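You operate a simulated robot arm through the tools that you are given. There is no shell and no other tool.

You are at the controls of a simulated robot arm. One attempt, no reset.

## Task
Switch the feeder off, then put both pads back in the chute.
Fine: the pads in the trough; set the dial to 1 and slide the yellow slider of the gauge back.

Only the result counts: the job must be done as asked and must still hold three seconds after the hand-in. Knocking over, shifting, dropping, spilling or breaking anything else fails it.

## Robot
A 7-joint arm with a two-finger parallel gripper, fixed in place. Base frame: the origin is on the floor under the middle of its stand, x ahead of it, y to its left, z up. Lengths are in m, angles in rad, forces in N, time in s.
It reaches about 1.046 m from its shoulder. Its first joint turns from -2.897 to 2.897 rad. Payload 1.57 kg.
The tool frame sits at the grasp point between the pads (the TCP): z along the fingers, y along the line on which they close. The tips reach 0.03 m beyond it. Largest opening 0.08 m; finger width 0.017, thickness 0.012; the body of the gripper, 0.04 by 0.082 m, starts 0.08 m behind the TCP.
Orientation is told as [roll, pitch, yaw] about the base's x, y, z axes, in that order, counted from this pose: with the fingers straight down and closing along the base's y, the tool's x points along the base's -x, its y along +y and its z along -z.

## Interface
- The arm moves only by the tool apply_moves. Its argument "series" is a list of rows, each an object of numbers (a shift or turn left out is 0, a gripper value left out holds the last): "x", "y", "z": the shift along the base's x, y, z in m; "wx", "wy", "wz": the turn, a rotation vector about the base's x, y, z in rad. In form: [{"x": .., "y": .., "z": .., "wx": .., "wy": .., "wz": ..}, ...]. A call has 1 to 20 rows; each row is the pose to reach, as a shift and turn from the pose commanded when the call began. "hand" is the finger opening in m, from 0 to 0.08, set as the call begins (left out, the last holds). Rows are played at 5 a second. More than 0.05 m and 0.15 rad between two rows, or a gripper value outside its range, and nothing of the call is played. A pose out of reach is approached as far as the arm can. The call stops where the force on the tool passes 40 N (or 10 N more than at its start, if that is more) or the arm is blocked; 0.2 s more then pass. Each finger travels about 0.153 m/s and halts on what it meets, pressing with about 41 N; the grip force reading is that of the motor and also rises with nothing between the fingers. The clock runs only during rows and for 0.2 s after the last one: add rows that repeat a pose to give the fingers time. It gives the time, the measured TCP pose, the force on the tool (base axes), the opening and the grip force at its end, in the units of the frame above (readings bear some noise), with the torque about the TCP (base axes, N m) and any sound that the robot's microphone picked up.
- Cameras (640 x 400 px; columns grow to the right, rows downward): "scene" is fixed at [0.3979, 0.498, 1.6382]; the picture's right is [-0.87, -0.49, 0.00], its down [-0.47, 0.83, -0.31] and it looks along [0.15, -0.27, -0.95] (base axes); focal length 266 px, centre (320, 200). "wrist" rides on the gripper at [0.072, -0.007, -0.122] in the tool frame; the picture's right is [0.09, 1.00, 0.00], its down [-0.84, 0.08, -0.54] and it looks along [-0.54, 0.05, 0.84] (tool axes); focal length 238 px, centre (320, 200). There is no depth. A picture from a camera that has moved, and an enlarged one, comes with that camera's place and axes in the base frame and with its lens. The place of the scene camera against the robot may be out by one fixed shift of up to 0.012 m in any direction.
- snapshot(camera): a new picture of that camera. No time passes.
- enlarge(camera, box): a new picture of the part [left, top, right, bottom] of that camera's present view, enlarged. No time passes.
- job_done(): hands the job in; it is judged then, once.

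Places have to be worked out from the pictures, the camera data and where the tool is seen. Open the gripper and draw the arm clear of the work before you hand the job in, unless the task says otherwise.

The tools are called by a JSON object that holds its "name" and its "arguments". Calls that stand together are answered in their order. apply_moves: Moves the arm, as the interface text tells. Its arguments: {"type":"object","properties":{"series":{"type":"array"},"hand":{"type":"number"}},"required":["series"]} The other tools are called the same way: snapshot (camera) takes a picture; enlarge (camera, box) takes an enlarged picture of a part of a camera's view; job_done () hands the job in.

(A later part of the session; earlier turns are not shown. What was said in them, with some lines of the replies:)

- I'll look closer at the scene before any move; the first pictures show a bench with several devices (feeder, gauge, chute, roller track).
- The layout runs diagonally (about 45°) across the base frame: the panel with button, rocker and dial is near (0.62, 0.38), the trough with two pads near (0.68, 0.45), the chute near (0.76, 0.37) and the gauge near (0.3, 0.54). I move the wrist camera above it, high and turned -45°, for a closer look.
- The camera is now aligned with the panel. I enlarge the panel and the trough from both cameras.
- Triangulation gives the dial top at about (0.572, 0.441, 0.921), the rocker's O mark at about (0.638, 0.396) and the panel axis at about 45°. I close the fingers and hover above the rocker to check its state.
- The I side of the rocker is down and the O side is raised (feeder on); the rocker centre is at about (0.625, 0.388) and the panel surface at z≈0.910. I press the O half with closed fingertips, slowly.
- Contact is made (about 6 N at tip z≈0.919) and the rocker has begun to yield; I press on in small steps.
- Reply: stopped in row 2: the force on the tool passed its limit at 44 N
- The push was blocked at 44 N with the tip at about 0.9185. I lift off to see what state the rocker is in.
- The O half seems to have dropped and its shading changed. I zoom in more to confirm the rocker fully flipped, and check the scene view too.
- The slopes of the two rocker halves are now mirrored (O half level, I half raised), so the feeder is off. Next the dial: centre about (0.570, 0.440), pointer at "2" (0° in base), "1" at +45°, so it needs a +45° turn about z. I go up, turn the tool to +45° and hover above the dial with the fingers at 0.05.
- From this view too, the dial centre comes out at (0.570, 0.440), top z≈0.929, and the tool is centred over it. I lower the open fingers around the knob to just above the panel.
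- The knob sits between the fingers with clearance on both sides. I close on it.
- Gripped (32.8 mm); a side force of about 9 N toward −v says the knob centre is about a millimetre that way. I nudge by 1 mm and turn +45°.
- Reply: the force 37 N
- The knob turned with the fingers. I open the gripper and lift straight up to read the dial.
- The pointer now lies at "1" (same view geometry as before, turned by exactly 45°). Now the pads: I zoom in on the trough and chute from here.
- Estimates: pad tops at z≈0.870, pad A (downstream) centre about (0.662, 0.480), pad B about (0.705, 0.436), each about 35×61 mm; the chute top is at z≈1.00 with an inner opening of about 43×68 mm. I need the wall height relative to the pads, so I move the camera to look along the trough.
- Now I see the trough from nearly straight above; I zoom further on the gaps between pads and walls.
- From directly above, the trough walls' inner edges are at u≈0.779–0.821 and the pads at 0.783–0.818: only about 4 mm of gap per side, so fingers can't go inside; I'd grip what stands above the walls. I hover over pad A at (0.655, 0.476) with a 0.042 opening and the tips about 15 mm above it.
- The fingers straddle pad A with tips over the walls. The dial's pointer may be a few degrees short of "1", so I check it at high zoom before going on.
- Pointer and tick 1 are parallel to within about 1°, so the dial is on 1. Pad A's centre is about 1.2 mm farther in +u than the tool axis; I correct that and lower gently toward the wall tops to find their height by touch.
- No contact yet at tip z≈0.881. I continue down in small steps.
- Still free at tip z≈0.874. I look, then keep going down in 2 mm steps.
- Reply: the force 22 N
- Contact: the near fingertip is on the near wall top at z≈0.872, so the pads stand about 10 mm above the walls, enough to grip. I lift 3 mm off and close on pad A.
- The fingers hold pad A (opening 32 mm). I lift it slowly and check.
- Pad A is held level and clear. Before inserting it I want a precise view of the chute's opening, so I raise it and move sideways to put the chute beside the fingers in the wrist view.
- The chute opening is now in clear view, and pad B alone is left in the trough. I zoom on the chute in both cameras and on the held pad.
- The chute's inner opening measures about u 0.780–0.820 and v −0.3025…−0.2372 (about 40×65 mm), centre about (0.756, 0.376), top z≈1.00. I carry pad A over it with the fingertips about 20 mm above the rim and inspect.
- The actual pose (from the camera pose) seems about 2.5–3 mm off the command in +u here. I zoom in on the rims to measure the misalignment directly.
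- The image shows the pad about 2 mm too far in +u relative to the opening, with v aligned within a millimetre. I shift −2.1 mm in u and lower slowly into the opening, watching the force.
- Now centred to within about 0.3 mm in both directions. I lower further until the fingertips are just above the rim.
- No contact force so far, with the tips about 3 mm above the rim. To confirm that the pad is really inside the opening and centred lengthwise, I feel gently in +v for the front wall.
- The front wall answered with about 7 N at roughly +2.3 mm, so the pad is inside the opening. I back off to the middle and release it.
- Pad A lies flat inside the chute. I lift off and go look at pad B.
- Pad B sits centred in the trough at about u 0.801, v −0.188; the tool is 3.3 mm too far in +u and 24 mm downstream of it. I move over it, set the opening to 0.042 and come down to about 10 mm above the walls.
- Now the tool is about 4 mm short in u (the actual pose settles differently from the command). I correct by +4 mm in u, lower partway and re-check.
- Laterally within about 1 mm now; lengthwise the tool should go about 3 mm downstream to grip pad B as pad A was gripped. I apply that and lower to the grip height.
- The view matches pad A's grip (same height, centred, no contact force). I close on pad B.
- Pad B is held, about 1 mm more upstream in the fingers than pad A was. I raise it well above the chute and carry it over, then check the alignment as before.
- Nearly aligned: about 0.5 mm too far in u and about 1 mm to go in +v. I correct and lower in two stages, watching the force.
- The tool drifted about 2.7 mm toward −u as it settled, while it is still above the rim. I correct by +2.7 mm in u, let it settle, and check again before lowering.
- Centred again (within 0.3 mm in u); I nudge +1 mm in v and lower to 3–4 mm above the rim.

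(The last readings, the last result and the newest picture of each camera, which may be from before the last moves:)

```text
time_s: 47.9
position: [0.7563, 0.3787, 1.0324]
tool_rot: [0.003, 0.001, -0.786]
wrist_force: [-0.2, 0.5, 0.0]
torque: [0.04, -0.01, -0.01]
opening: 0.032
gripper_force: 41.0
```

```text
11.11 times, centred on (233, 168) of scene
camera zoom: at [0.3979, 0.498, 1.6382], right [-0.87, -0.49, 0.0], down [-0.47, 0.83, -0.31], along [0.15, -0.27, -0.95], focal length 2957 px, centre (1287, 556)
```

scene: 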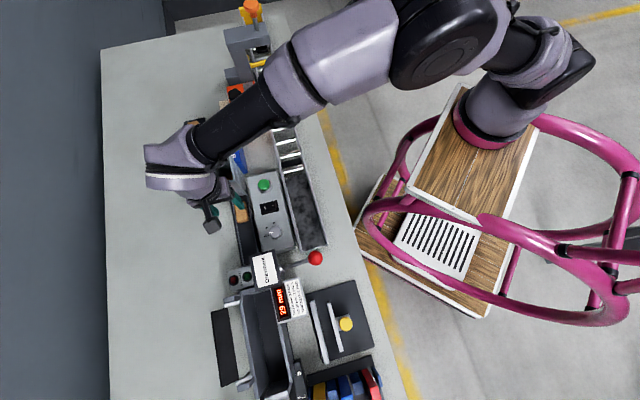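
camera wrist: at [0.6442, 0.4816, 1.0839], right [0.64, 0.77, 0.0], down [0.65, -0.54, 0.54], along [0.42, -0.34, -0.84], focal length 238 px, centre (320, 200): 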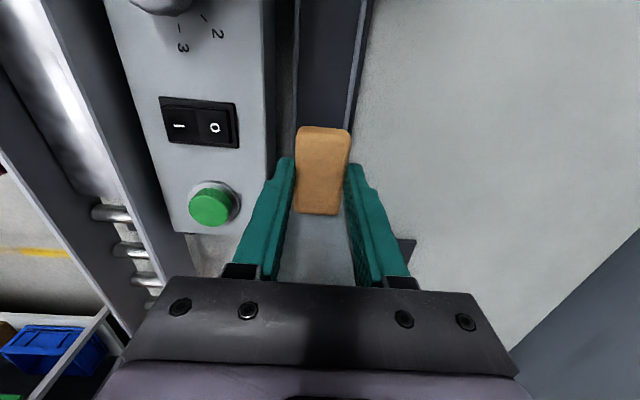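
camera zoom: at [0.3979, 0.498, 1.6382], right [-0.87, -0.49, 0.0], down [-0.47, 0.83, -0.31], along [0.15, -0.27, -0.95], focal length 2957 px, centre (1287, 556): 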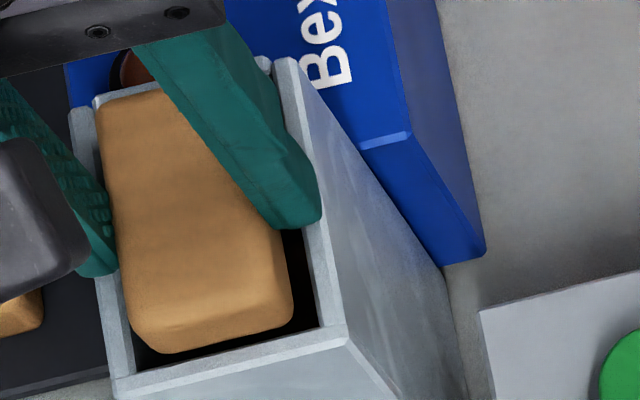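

Same height and alignment as with pad A, and no contact force. I release pad B into the chute.

{"name": "apply_moves", "arguments": {"series": [{}, {}, {}, {}], "hand": 0.052}}

{"name": "enlarge", "arguments": {"camera": "scene", "box": [200, 145, 260, 200]}}

{"name": "enlarge", "arguments": {"camera": "wrist", "box": [260, 80, 380, 180]}}

```text
time_s: 48.9
position: [0.7567, 0.3785, 1.0329]
tool_rot: [0.002, 0.0, -0.785]
wrist_force: [-1.0, -0.4, 0.4]
torque: [-0.03, 0.02, -0.01]
opening: 0.0519
gripper_force: 0.1
```

```text
7.27 times, centred on (230, 172) of scene
camera zoom: at [0.3979, 0.498, 1.6382], right [-0.87, -0.49, 0.0], down [-0.47, 0.83, -0.31], along [0.15, -0.27, -0.95], focal length 1936 px, centre (974, 400)
```

zoom: 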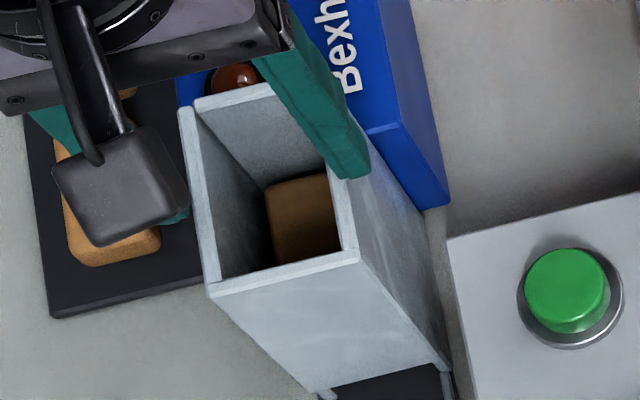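

```text
4.00 times, centred on (320, 130) of wrist
camera zoom: at [0.7, 0.4235, 1.1549], right [0.64, 0.77, 0.0], down [0.65, -0.54, 0.54], along [0.42, -0.34, -0.84], focal length 953 px, centre (320, 480)
```

zoom: 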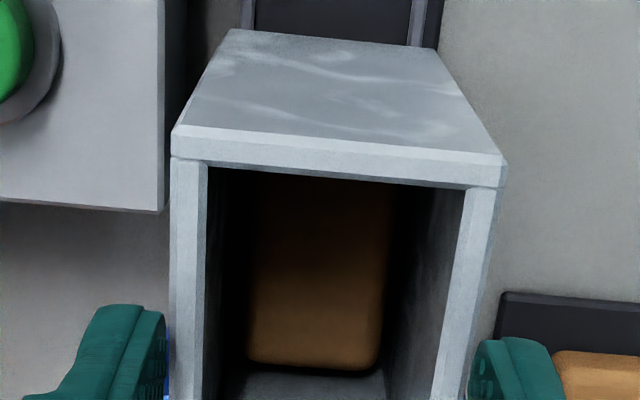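

Both pads lie stacked flat inside the chute. I lift clear, turn the tool to +45° on the way and go look at the gauge.

{"name": "apply_moves", "arguments": {"series": [{"z": 0.045}, {"z": 0.09}, {"z": 0.116}, {"x": -0.0353, "y": 0.0102, "z": 0.116, "wz": 0.131}, {"x": -0.0707, "y": 0.0203, "z": 0.116, "wz": 0.262}, {"x": -0.106, "y": 0.0305, "z": 0.116, "wz": 0.393}, {"x": -0.1413, "y": 0.0407, "z": 0.116, "wz": 0.524}, {"x": -0.1767, "y": 0.0508, "z": 0.116, "wz": 0.655}, {"x": -0.212, "y": 0.061, "z": 0.116, "wz": 0.786}, {"x": -0.2473, "y": 0.0712, "z": 0.116, "wz": 0.917}, {"x": -0.2827, "y": 0.0813, "z": 0.116, "wz": 1.048}, {"x": -0.318, "y": 0.0915, "z": 0.116, "wz": 1.179}, {"x": -0.3533, "y": 0.1017, "z": 0.116, "wz": 1.31}, {"x": -0.3887, "y": 0.1118, "z": 0.096, "wz": 1.441}, {"x": -0.424, "y": 0.122, "z": 0.076, "wz": 1.571}, {"x": -0.424, "y": 0.122, "z": 0.076, "wz": 1.571}]}}

{"name": "snapshot", "arguments": {"camera": "wrist"}}

{"name": "snapshot", "arguments": {"camera": "scene"}}

```text
time_s: 52.3
position: [0.3311, 0.4982, 1.1101]
tool_rot: [0.004, 0.001, 0.786]
wrist_force: [0.1, -0.5, -0.5]
torque: [0.03, 0.01, 0.01]
opening: 0.0519
gripper_force: 0.1
```

```text
taken
camera wrist: at [0.2856, 0.442, 1.2328], right [-0.77, 0.64, 0.0], down [0.54, 0.65, 0.54], along [0.34, 0.42, -0.84], focal length 238 px, centre (320, 200)
```

wrist: 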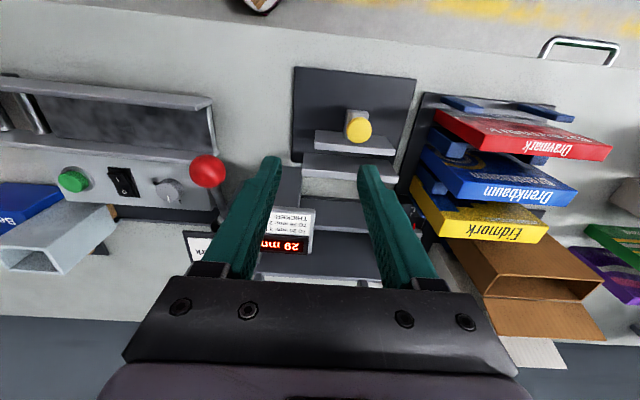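

```text
taken
```

scene: 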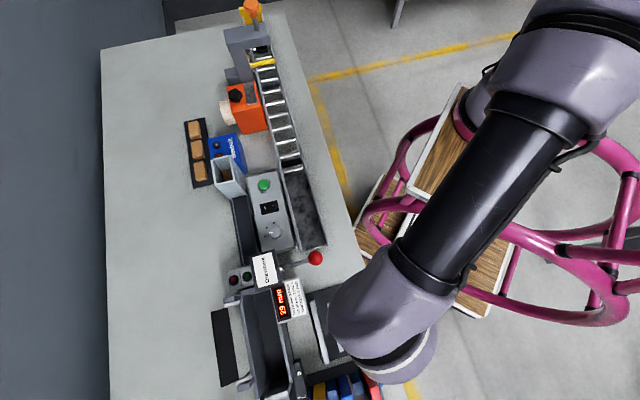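

The gauge is in view. I zoom in on it from the wrist camera.

{"name": "enlarge", "arguments": {"camera": "wrist", "box": [280, 55, 430, 185]}}

{"name": "enlarge", "arguments": {"camera": "wrist", "box": [320, 95, 400, 150]}}

{"name": "enlarge", "arguments": {"camera": "scene", "box": [200, 140, 300, 240]}}

```text
3.08 times, centred on (355, 120) of wrist
camera zoom: at [0.2856, 0.442, 1.2328], right [-0.77, 0.64, 0.0], down [0.54, 0.65, 0.54], along [0.34, 0.42, -0.84], focal length 733 px, centre (212, 446)
```

zoom: 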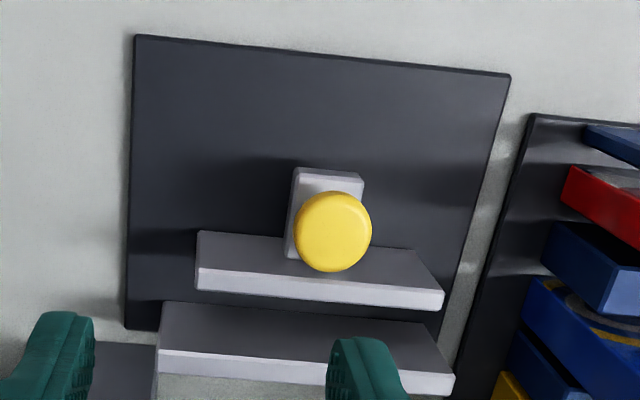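

```text
7.27 times, centred on (360, 122) of wrist
camera zoom: at [0.2856, 0.442, 1.2328], right [-0.77, 0.64, 0.0], down [0.54, 0.65, 0.54], along [0.34, 0.42, -0.84], focal length 1734 px, centre (29, 764)
```

zoom: 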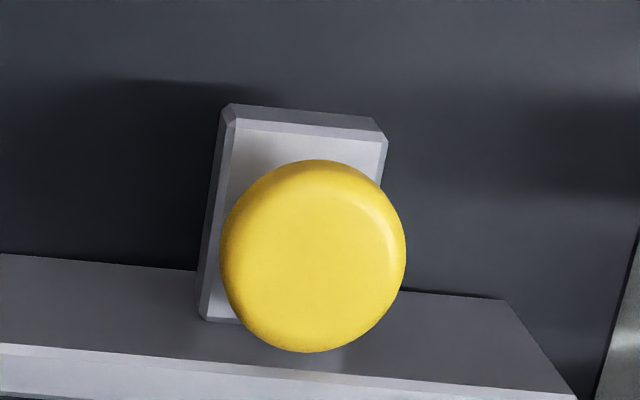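

```text
4.00 times, centred on (250, 190) of scene
camera zoom: at [0.3979, 0.498, 1.6382], right [-0.87, -0.49, 0.0], down [-0.47, 0.83, -0.31], along [0.15, -0.27, -0.95], focal length 1065 px, centre (600, 240)
```

zoom: 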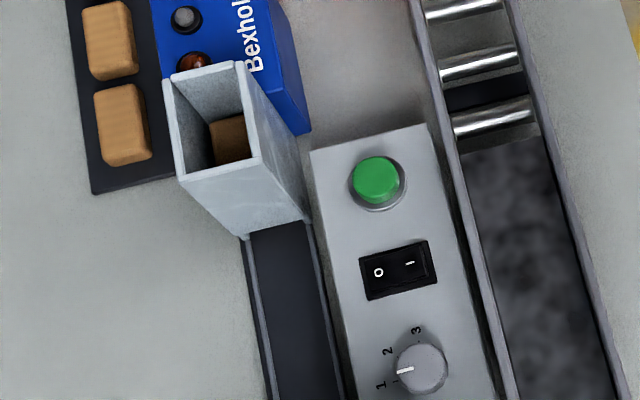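

The Bexholt box's white lamp is now dark as well, confirming the feeder is off. The gauge's moving jaw carries a block with a yellow knob at about (0.305, 0.543), with free plate behind it toward the robot (−u). I move above the knob for a second view to fix its position and height.

{"name": "apply_moves", "arguments": {"series": [{"x": -0.012, "y": 0.022, "z": -0.02}, {"x": -0.025, "y": 0.045, "z": -0.04}, {"x": -0.025, "y": 0.045, "z": -0.07}, {"x": -0.025, "y": 0.045, "z": -0.07}, {"x": -0.025, "y": 0.045, "z": -0.07}], "hand": 0.05}}

{"name": "snapshot", "arguments": {"camera": "wrist"}}

{"name": "enlarge", "arguments": {"camera": "wrist", "box": [250, 60, 410, 200]}}

{"name": "snapshot", "arguments": {"camera": "scene"}}

```text
time_s: 53.5
position: [0.3067, 0.543, 1.0396]
tool_rot: [0.001, 0.0, 0.787]
wrist_force: [0.7, 0.0, 0.0]
torque: [-0.02, -0.02, -0.01]
opening: 0.0498
gripper_force: 0.0
```

```text
taken
camera wrist: at [0.2608, 0.4867, 1.1622], right [-0.77, 0.64, 0.0], down [0.54, 0.65, 0.54], along [0.34, 0.42, -0.84], focal length 238 px, centre (320, 200)
```

wrist: 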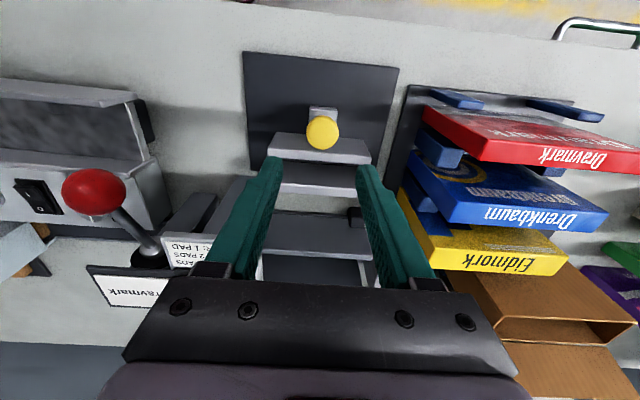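

```text
2.86 times, centred on (330, 130) of wrist
camera zoom: at [0.2608, 0.4867, 1.1622], right [-0.77, 0.64, 0.0], down [0.54, 0.65, 0.54], along [0.34, 0.42, -0.84], focal length 681 px, centre (291, 400)
```

zoom: 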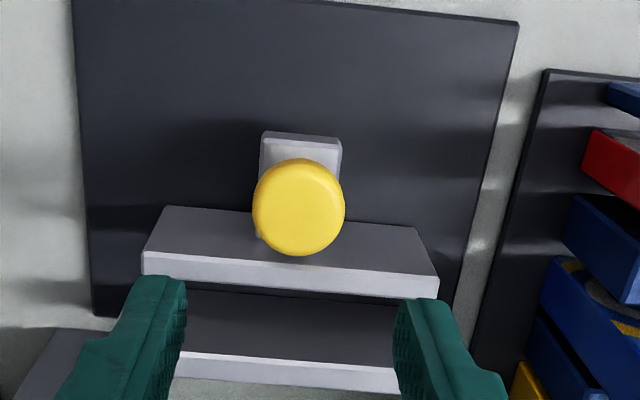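

```text
taken
```

scene: 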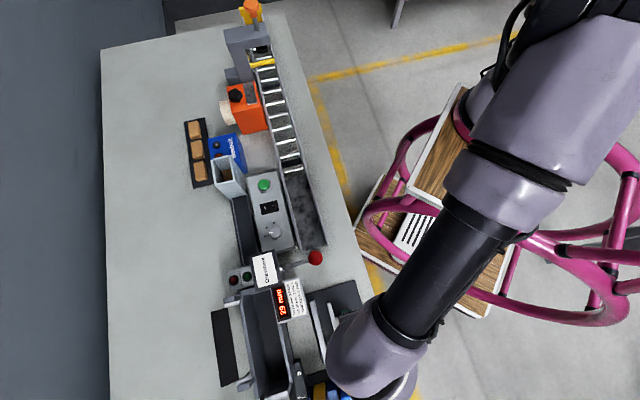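

Two views agree: the knob top is at z≈0.927, centre (0.304, 0.543), about 32 mm across; the jaw bar's top is at about z 0.904, so the knob stands clear of it. I lower the open fingers around the knob along v.

{"name": "apply_moves", "arguments": {"series": [{"x": -0.0026, "y": 0.0004, "z": -0.03}, {"x": -0.0026, "y": 0.0004, "z": -0.06}, {"x": -0.0026, "y": 0.0004, "z": -0.075}, {"x": -0.0026, "y": 0.0004, "z": -0.075}, {"x": -0.0026, "y": 0.0004, "z": -0.075}], "hand": 0.055}}

{"name": "snapshot", "arguments": {"camera": "wrist"}}

{"name": "enlarge", "arguments": {"camera": "wrist", "box": [250, 80, 410, 200]}}

```text
time_s: 54.7
position: [0.3045, 0.5448, 0.9645]
tool_rot: [0.003, 0.0, 0.785]
wrist_force: [0.0, 0.4, 0.3]
torque: [-0.02, 0.01, 0.01]
opening: 0.0548
gripper_force: 0.1
```

```text
taken
camera wrist: at [0.2594, 0.489, 1.0877], right [-0.77, 0.64, 0.0], down [0.54, 0.65, 0.54], along [0.34, 0.42, -0.84], focal length 238 px, centre (320, 200)
```

wrist: 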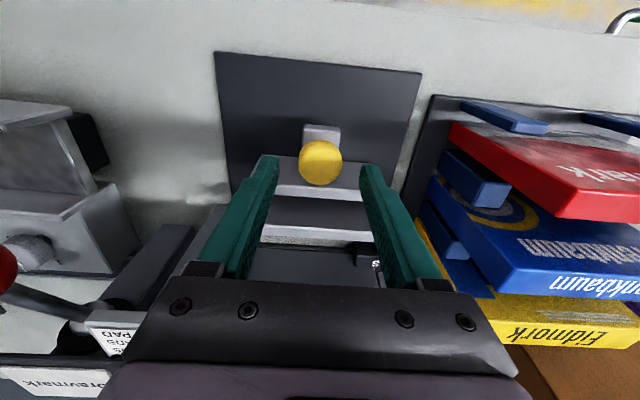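

```text
3.33 times, centred on (330, 140) of wrist
camera zoom: at [0.2594, 0.489, 1.0877], right [-0.77, 0.64, 0.0], down [0.54, 0.65, 0.54], along [0.34, 0.42, -0.84], focal length 794 px, centre (287, 400)
```

zoom: 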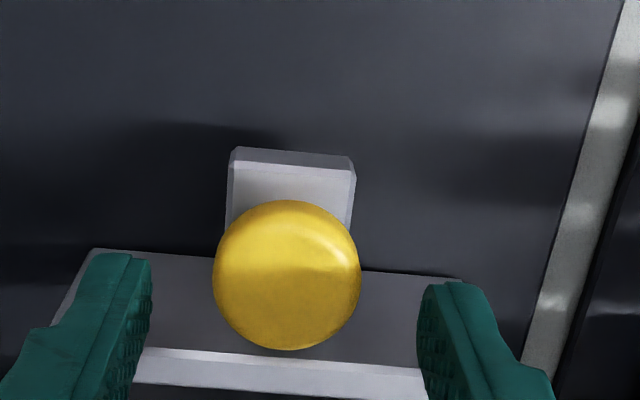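

From three views the knob is ball-like, centre about (0.303, 0.542, 0.929), 31.5 mm across. I shift −2.8 mm in u and lower 20 mm so the fingers cover its equator, then check.

{"name": "apply_moves", "arguments": {"series": [{"x": -0.002, "y": -0.0022}, {"x": -0.002, "y": -0.0022, "z": -0.007}, {"x": -0.002, "y": -0.0022, "z": -0.014}, {"x": -0.002, "y": -0.0022, "z": -0.02}, {"x": -0.002, "y": -0.0022, "z": -0.02}]}}

{"name": "enlarge", "arguments": {"camera": "wrist", "box": [250, 80, 410, 200]}}

{"name": "enlarge", "arguments": {"camera": "scene", "box": [260, 250, 400, 370]}}

```text
time_s: 55.9
position: [0.3003, 0.5443, 0.9444]
tool_rot: [0.001, 0.0, 0.785]
wrist_force: [0.4, -0.1, 0.2]
torque: [-0.01, 0.01, 0.0]
opening: 0.0548
gripper_force: 0.0
```

```text
3.33 times, centred on (330, 140) of wrist
camera zoom: at [0.2558, 0.4868, 1.0667], right [-0.77, 0.64, 0.0], down [0.54, 0.65, 0.54], along [0.34, 0.42, -0.84], focal length 794 px, centre (287, 400)
```

zoom: 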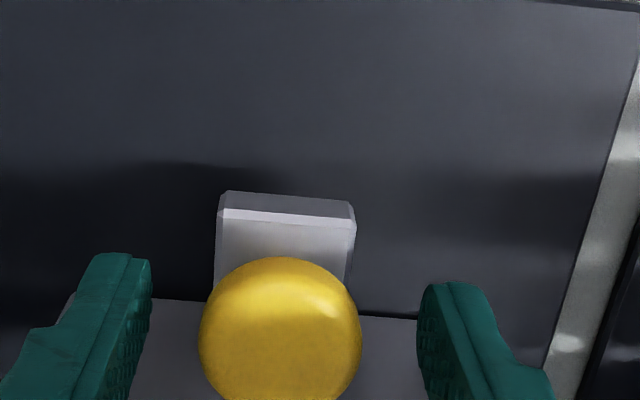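

```text
3.33 times, centred on (330, 310) of scene
camera zoom: at [0.3979, 0.498, 1.6382], right [-0.87, -0.49, 0.0], down [-0.47, 0.83, -0.31], along [0.15, -0.27, -0.95], focal length 887 px, centre (287, -167)
```

zoom: 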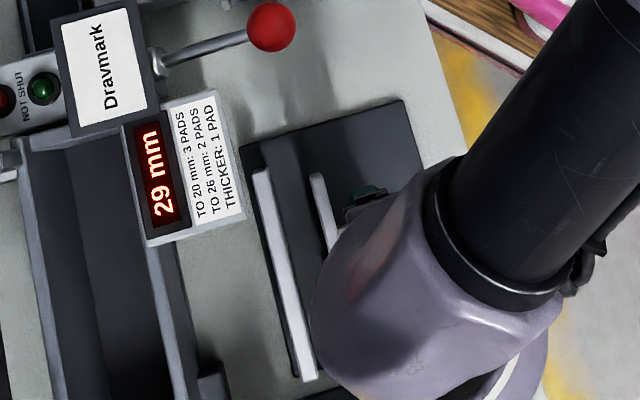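

The knob is centred between the fingers, and the display still shows 29 mm. I close on it.

{"name": "apply_moves", "arguments": {"series": [{}, {}, {}], "hand": 0.0}}

{"name": "enlarge", "arguments": {"camera": "wrist", "box": [250, 80, 410, 200]}}

{"name": "enlarge", "arguments": {"camera": "scene", "box": [260, 250, 400, 370]}}

```text
time_s: 56.7
position: [0.3035, 0.5431, 0.9437]
tool_rot: [0.001, 0.0, 0.786]
wrist_force: [5.6, -5.9, 1.1]
torque: [-0.15, -0.11, -0.05]
opening: 0.0316
gripper_force: 39.8
```

```text
3.33 times, centred on (330, 140) of wrist
camera zoom: at [0.2565, 0.4863, 1.0666], right [-0.77, 0.64, 0.0], down [0.54, 0.65, 0.54], along [0.34, 0.42, -0.84], focal length 794 px, centre (287, 400)
```

zoom: 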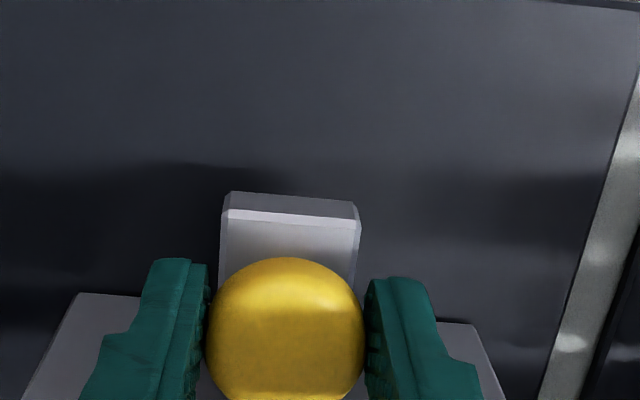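

```text
3.33 times, centred on (330, 310) of scene
camera zoom: at [0.3979, 0.498, 1.6382], right [-0.87, -0.49, 0.0], down [-0.47, 0.83, -0.31], along [0.15, -0.27, -0.95], focal length 887 px, centre (287, -167)
```

zoom: 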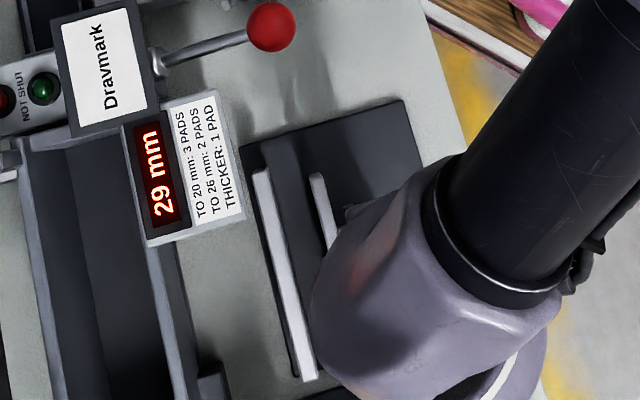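

Gripped (31.6 mm). I slide it back toward −u by 10 mm first and watch the force and display.

{"name": "apply_moves", "arguments": {"series": [{"x": -0.0018, "y": -0.0018}, {"x": -0.0036, "y": -0.0036}, {"x": -0.0054, "y": -0.0054}, {"x": -0.0071, "y": -0.0071}]}}

{"name": "enlarge", "arguments": {"camera": "scene", "box": [260, 250, 400, 370]}}

{"name": "enlarge", "arguments": {"camera": "wrist", "box": [220, 50, 420, 200]}}

```text
time_s: 57.7
position: [0.2959, 0.5362, 0.943]
tool_rot: [0.003, -0.001, 0.787]
wrist_force: [16.0, -14.5, 4.8]
torque: [0.2, -0.78, 0.03]
opening: 0.0313
gripper_force: 40.3
```

```text
3.33 times, centred on (330, 310) of scene
camera zoom: at [0.3979, 0.498, 1.6382], right [-0.87, -0.49, 0.0], down [-0.47, 0.83, -0.31], along [0.15, -0.27, -0.95], focal length 887 px, centre (287, -167)
```

zoom: 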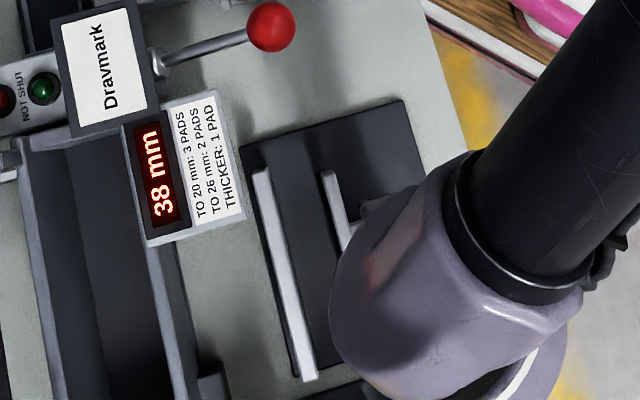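

```text
2.67 times, centred on (320, 125) of wrist
camera zoom: at [0.2497, 0.4797, 1.0665], right [-0.77, 0.64, 0.0], down [0.54, 0.65, 0.54], along [0.35, 0.42, -0.84], focal length 636 px, centre (320, 400)
```

zoom: 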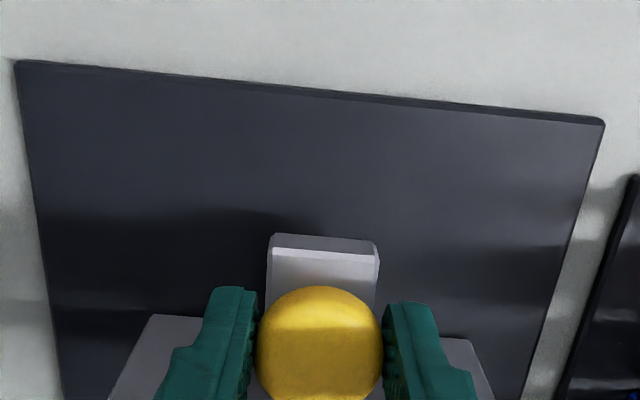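

The display went from 29 to 38 mm, so the slider moves freely back. A side force of about 21 N toward −v builds up from slight misalignment; I relieve that and keep sliding.

{"name": "apply_moves", "arguments": {"series": [{"x": 0.0012, "y": -0.0012}, {"x": -0.0008, "y": -0.0032}, {"x": -0.0028, "y": -0.0052}, {"x": -0.0048, "y": -0.0072}, {"x": -0.0068, "y": -0.0092}, {"x": -0.0088, "y": -0.0112}]}}

{"name": "enlarge", "arguments": {"camera": "scene", "box": [260, 250, 400, 370]}}

```text
time_s: 59.1
position: [0.2883, 0.5289, 0.9446]
tool_rot: [0.004, -0.005, 0.786]
wrist_force: [32.4, 17.7, 4.2]
torque: [0.8, -0.38, 0.01]
opening: 0.0318
gripper_force: 40.3
```

```text
3.33 times, centred on (330, 310) of scene
camera zoom: at [0.3979, 0.498, 1.6382], right [-0.87, -0.49, 0.0], down [-0.47, 0.83, -0.31], along [0.15, -0.27, -0.95], focal length 887 px, centre (287, -167)
```

zoom: 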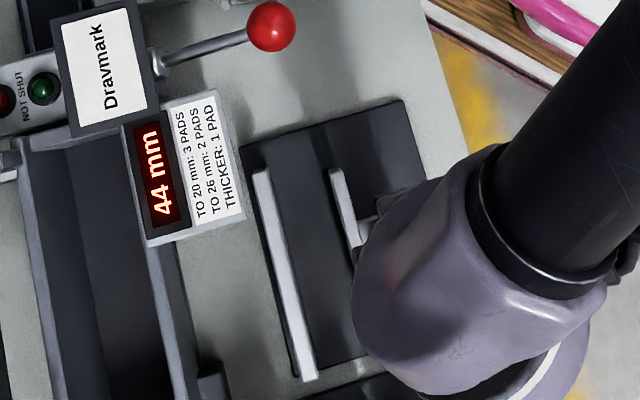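

The display reads 44 mm and the resistance has grown to about 35 N along u, so it may be at its end stop. I look at the knob in the fingers.

{"name": "enlarge", "arguments": {"camera": "wrist", "box": [220, 50, 420, 200]}}

{"name": "enlarge", "arguments": {"camera": "scene", "box": [310, 275, 370, 325]}}

```text
2.67 times, centred on (320, 125) of wrist
camera zoom: at [0.2425, 0.4719, 1.066], right [-0.77, 0.64, 0.0], down [0.54, 0.64, 0.55], along [0.35, 0.42, -0.84], focal length 636 px, centre (320, 400)
```

zoom: 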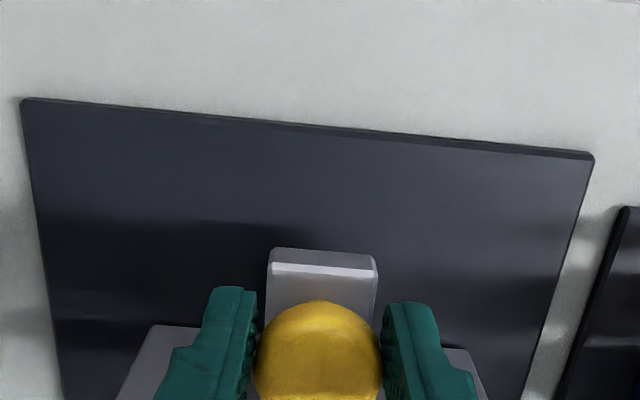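

```text
8.00 times, centred on (340, 300) of scene
camera zoom: at [0.3979, 0.498, 1.6382], right [-0.87, -0.49, 0.0], down [-0.47, 0.83, -0.31], along [0.15, -0.27, -0.95], focal length 2129 px, centre (160, -600)
```

zoom: 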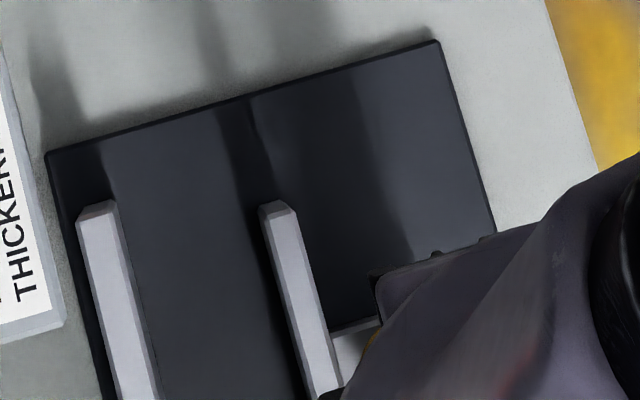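

The fingers slipped about 3 mm over the knob while the slider stayed put: it moved with about 1 N before and now resists 35 N, so it is at its back stop. I open the fingers and then lift straight up.

{"name": "apply_moves", "arguments": {"series": [{}, {}, {}], "hand": 0.055}}

{"name": "enlarge", "arguments": {"camera": "wrist", "box": [220, 50, 420, 200]}}

{"name": "enlarge", "arguments": {"camera": "scene", "box": [260, 250, 400, 370]}}

```text
time_s: 59.9
position: [0.2831, 0.5269, 0.9427]
tool_rot: [0.003, 0.003, 0.786]
wrist_force: [-0.2, 0.1, -0.6]
torque: [0.0, -0.02, -0.01]
opening: 0.0549
gripper_force: 0.1
```

```text
2.67 times, centred on (320, 125) of wrist
camera zoom: at [0.2387, 0.4704, 1.0657], right [-0.77, 0.64, 0.0], down [0.54, 0.65, 0.54], along [0.34, 0.42, -0.84], focal length 636 px, centre (320, 400)
```

zoom: 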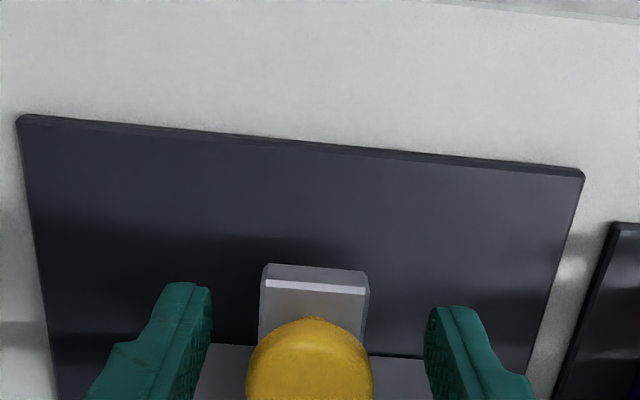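

```text
3.33 times, centred on (330, 310) of scene
camera zoom: at [0.3979, 0.498, 1.6382], right [-0.87, -0.49, 0.0], down [-0.47, 0.83, -0.31], along [0.15, -0.27, -0.95], focal length 887 px, centre (287, -167)
```

zoom: 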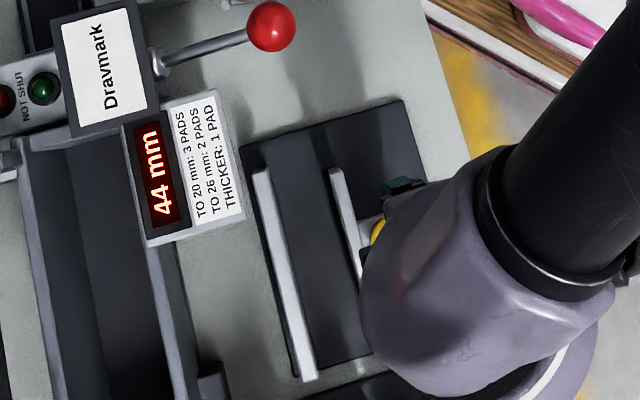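

The display holds at 44 mm. To be sure this is the true end stop and not a jam from the side load, I re-centre on the knob, grip again and pull once more.

{"name": "apply_moves", "arguments": {"series": [{"x": 0.004, "y": 0.002}, {"x": 0.0085, "y": 0.0042}, {"x": 0.0085, "y": 0.0042}, {"x": 0.0085, "y": 0.0042}]}}

{"name": "apply_moves", "arguments": {"series": [{}, {}, {}], "hand": 0.0}}

{"name": "apply_moves", "arguments": {"series": [{"x": -0.0007, "y": -0.0007}, {"x": -0.0014, "y": -0.0014}, {"x": -0.0021, "y": -0.0021}]}}

{"name": "enlarge", "arguments": {"camera": "wrist", "box": [220, 50, 420, 200]}}

{"name": "enlarge", "arguments": {"camera": "scene", "box": [260, 250, 400, 370]}}

```text
time_s: 60.9
position: [0.2944, 0.5304, 0.9427]
tool_rot: [0.005, 0.0, 0.785]
wrist_force: [0.3, -0.1, -0.2]
torque: [0.02, 0.01, 0.01]
opening: 0.0551
gripper_force: 0.1
```

```text
time_s: 61.7
position: [0.2923, 0.5333, 0.9435]
tool_rot: [0.005, 0.0, 0.79]
wrist_force: [-17.5, 25.0, -7.4]
torque: [0.78, 0.14, 0.23]
opening: 0.0313
gripper_force: 40.5
```

```text
time_s: 62.3
position: [0.2917, 0.5323, 0.9434]
tool_rot: [0.009, -0.003, 0.789]
wrist_force: [-4.0, 14.7, -14.3]
torque: [0.46, -0.1, -0.1]
opening: 0.0313
gripper_force: 39.8
stopped in row 2: the force on the tool passed its limit at 42 N (the readings are from after the stop); the commanded pose is now the measured one
```

```text
2.67 times, centred on (320, 125) of wrist
camera zoom: at [0.2465, 0.4748, 1.0652], right [-0.77, 0.64, 0.01], down [0.54, 0.64, 0.55], along [0.34, 0.42, -0.84], focal length 636 px, centre (320, 400)
```

zoom: 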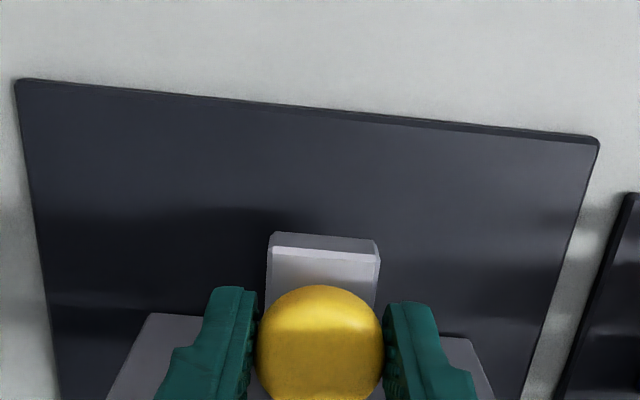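

```text
3.33 times, centred on (330, 310) of scene
camera zoom: at [0.3979, 0.498, 1.6382], right [-0.87, -0.49, 0.0], down [-0.47, 0.83, -0.31], along [0.15, -0.27, -0.95], focal length 887 px, centre (287, -167)
```

zoom: 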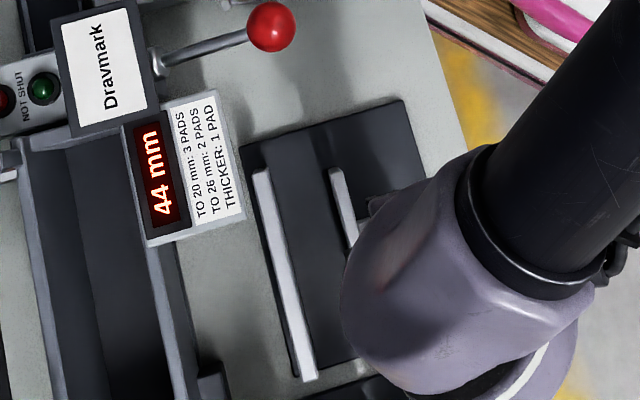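

The re-grip was offset by about 3 mm in v, which caused the 42 N stop; the display stayed at 44. I relieve that side load and pull back once more gently.

{"name": "apply_moves", "arguments": {"series": [{"x": -0.0008, "y": 0.0008}, {"x": -0.0008, "y": 0.0008}]}}

{"name": "apply_moves", "arguments": {"series": [{"x": -0.0007, "y": -0.0007}, {"x": -0.0014, "y": -0.0014}]}}

{"name": "apply_moves", "arguments": {"series": [{"x": -0.0007, "y": -0.0007}, {"x": -0.0014, "y": -0.0014}]}}

{"name": "enlarge", "arguments": {"camera": "scene", "box": [260, 250, 400, 370]}}

```text
time_s: 62.9
position: [0.2932, 0.532, 0.9432]
tool_rot: [0.007, -0.003, 0.787]
wrist_force: [0.6, 15.9, -17.3]
torque: [0.74, -0.39, 0.1]
opening: 0.0313
gripper_force: 40.0
```

```text
time_s: 63.5
position: [0.2908, 0.5325, 0.943]
tool_rot: [0.004, -0.003, 0.788]
wrist_force: [8.9, 25.6, -21.2]
torque: [0.4, 0.0, -0.16]
opening: 0.0317
gripper_force: 40.3
```

```text
time_s: 64.1
position: [0.2906, 0.5323, 0.9432]
tool_rot: [0.007, -0.007, 0.786]
wrist_force: [17.0, 29.6, -10.6]
torque: [0.53, -0.31, -0.03]
opening: 0.0319
gripper_force: 40.2
```

```text
3.33 times, centred on (330, 310) of scene
camera zoom: at [0.3979, 0.498, 1.6382], right [-0.87, -0.49, 0.0], down [-0.47, 0.83, -0.31], along [0.15, -0.27, -0.95], focal length 887 px, centre (287, -167)
```

zoom: 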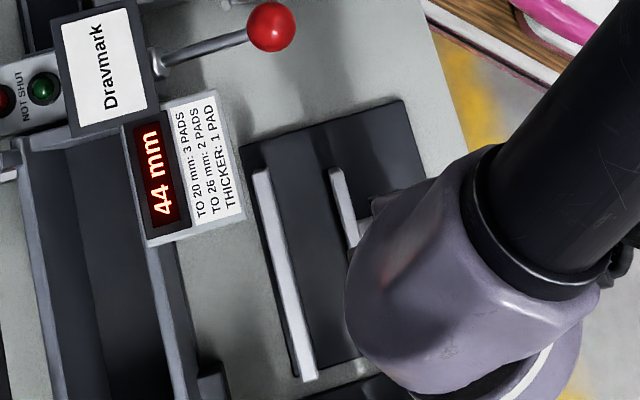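

With 33 N along u the display stays at 44 mm: this is the hard back stop. I open the fingers and lift straight up.

{"name": "apply_moves", "arguments": {"series": [{}, {}, {}], "hand": 0.06}}

{"name": "apply_moves", "arguments": {"series": [{"z": 0.01}, {"z": 0.03}, {"z": 0.06}, {"z": 0.1}, {"z": 0.14}]}}

{"name": "snapshot", "arguments": {"camera": "wrist"}}

{"name": "enlarge", "arguments": {"camera": "scene", "box": [260, 250, 400, 370]}}

```text
time_s: 64.9
position: [0.2889, 0.5277, 0.9439]
tool_rot: [0.006, 0.0, 0.787]
wrist_force: [-0.6, 0.3, 0.7]
torque: [0.0, 0.0, -0.01]
opening: 0.0601
gripper_force: 0.0
```

```text
time_s: 66.1
position: [0.2892, 0.528, 1.0799]
tool_rot: [0.005, -0.002, 0.789]
wrist_force: [0.0, 0.7, 0.0]
torque: [0.0, 0.0, 0.01]
opening: 0.0599
gripper_force: 0.0
```

```text
taken
camera wrist: at [0.2443, 0.4714, 1.2025], right [-0.77, 0.64, 0.01], down [0.54, 0.64, 0.54], along [0.34, 0.42, -0.84], focal length 238 px, centre (320, 200)
```

wrist: 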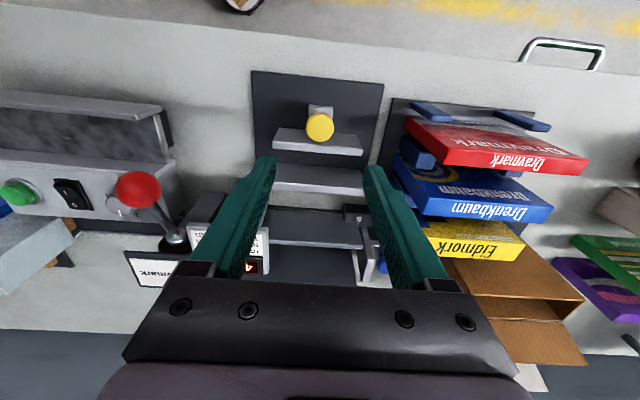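

```text
3.33 times, centred on (330, 310) of scene
camera zoom: at [0.3979, 0.498, 1.6382], right [-0.87, -0.49, 0.0], down [-0.47, 0.83, -0.31], along [0.15, -0.27, -0.95], focal length 887 px, centre (287, -167)
```

zoom: 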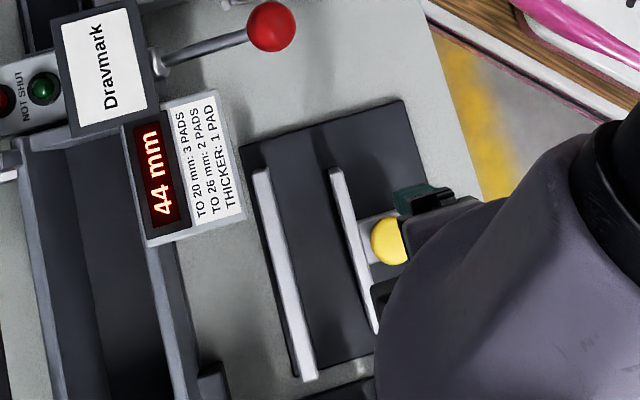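

The slider is at the back with 44 mm on the display. I now draw the arm clear, back to about its starting pose, and open the gripper.

{"name": "apply_moves", "arguments": {"series": [{"z": 0.045}, {"z": 0.09}, {"z": 0.135}, {"z": 0.18}, {"x": 0.022, "y": -0.0375, "z": 0.18, "wz": -0.1}, {"x": 0.044, "y": -0.075, "z": 0.18, "wz": -0.2}, {"x": 0.066, "y": -0.1125, "z": 0.18, "wz": -0.3}, {"x": 0.088, "y": -0.15, "z": 0.18, "wz": -0.4}, {"x": 0.11, "y": -0.1875, "z": 0.18, "wz": -0.5}, {"x": 0.132, "y": -0.225, "z": 0.18, "wz": -0.6}, {"x": 0.154, "y": -0.2625, "z": 0.18, "wz": -0.7}, {"x": 0.175, "y": -0.3, "z": 0.18, "wz": -0.787}, {"x": 0.175, "y": -0.3, "z": 0.18, "wz": -0.787}], "hand": 0.08}}

{"name": "snapshot", "arguments": {"camera": "scene"}}

{"name": "enlarge", "arguments": {"camera": "scene", "box": [180, 110, 310, 200]}}

{"name": "enlarge", "arguments": {"camera": "scene", "box": [220, 180, 310, 250]}}

{"name": "enlarge", "arguments": {"camera": "scene", "box": [200, 240, 400, 400]}}

```text
time_s: 68.9
position: [0.4649, 0.2254, 1.2637]
tool_rot: [0.006, -0.002, -0.001]
wrist_force: [0.0, -0.6, 0.8]
torque: [-0.03, 0.02, -0.02]
opening: 0.0801
gripper_force: 0.0
```

```text
taken
```

scene: 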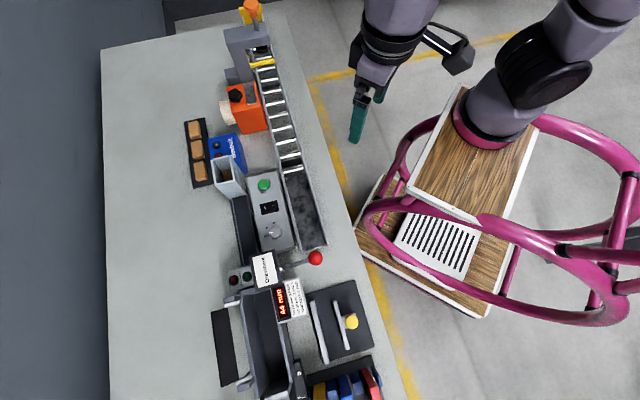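

```text
4.44 times, centred on (245, 155) of scene
camera zoom: at [0.3979, 0.498, 1.6382], right [-0.87, -0.49, 0.0], down [-0.47, 0.83, -0.31], along [0.15, -0.27, -0.95], focal length 1183 px, centre (653, 400)
```

zoom: 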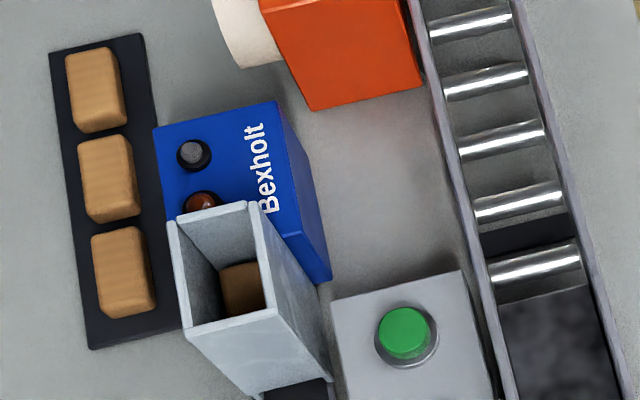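

```text
5.71 times, centred on (265, 215) of scene
camera zoom: at [0.3979, 0.498, 1.6382], right [-0.87, -0.49, 0.0], down [-0.47, 0.83, -0.31], along [0.15, -0.27, -0.95], focal length 1521 px, centre (634, 114)
```

zoom: 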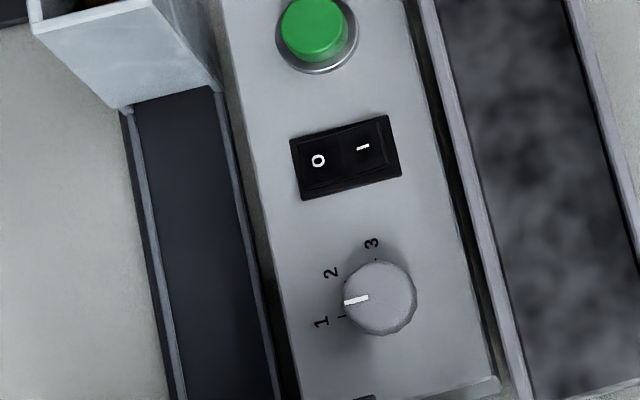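

```text
2.50 times, centred on (300, 320) of scene
camera zoom: at [0.3979, 0.498, 1.6382], right [-0.87, -0.49, 0.0], down [-0.47, 0.83, -0.31], along [0.15, -0.27, -0.95], focal length 665 px, centre (370, -100)
```

zoom: 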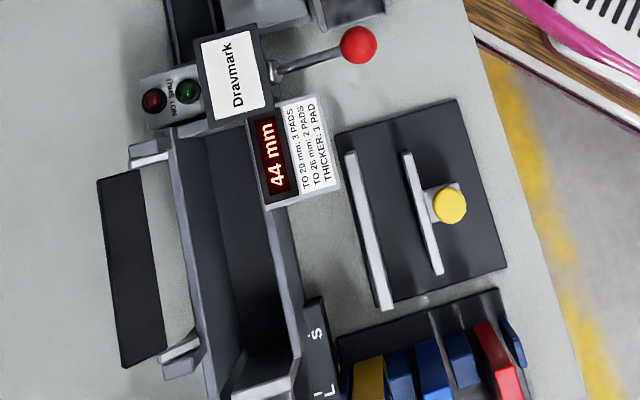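

Everything checks out in the pictures:
- **Feeder:** the rocker is on O and the feeder lamp is dark.
- **Dial:** it points to 1.
- **Pads:** the trough is empty and both pads are in the chute.
- **Gauge:** the slider is at its back stop, reading 44 mm.
- **Surroundings:** nothing else has moved, and the arm is clear with the gripper open.

I hand in the job.

{"name": "job_done", "arguments": {}}

```text
The job is handed in.
```

I finished the job and handed it in; I don't have the judge's verdict. The final pictures show everything in place:

- **Feeder:** the rocker switch is on O, and the lamp on the Bexholt box that was lit at the start is now dark.
- **Pads:** the trough is empty and both pads lie flat, one on the other, inside the chute.
- **Dial:** the pointer is on 1, parallel to its tick mark to within about 1°.
- **Gauge:** the yellow slider is back against its stop. The display went from 29 mm to 44 mm and stayed there when I pulled again.

"Back" didn't name a direction. I took it to mean away from the fixed jaw, toward the robot.

The arm is back near its starting pose with the gripper open. I saw nothing else on the bench moved or knocked over.
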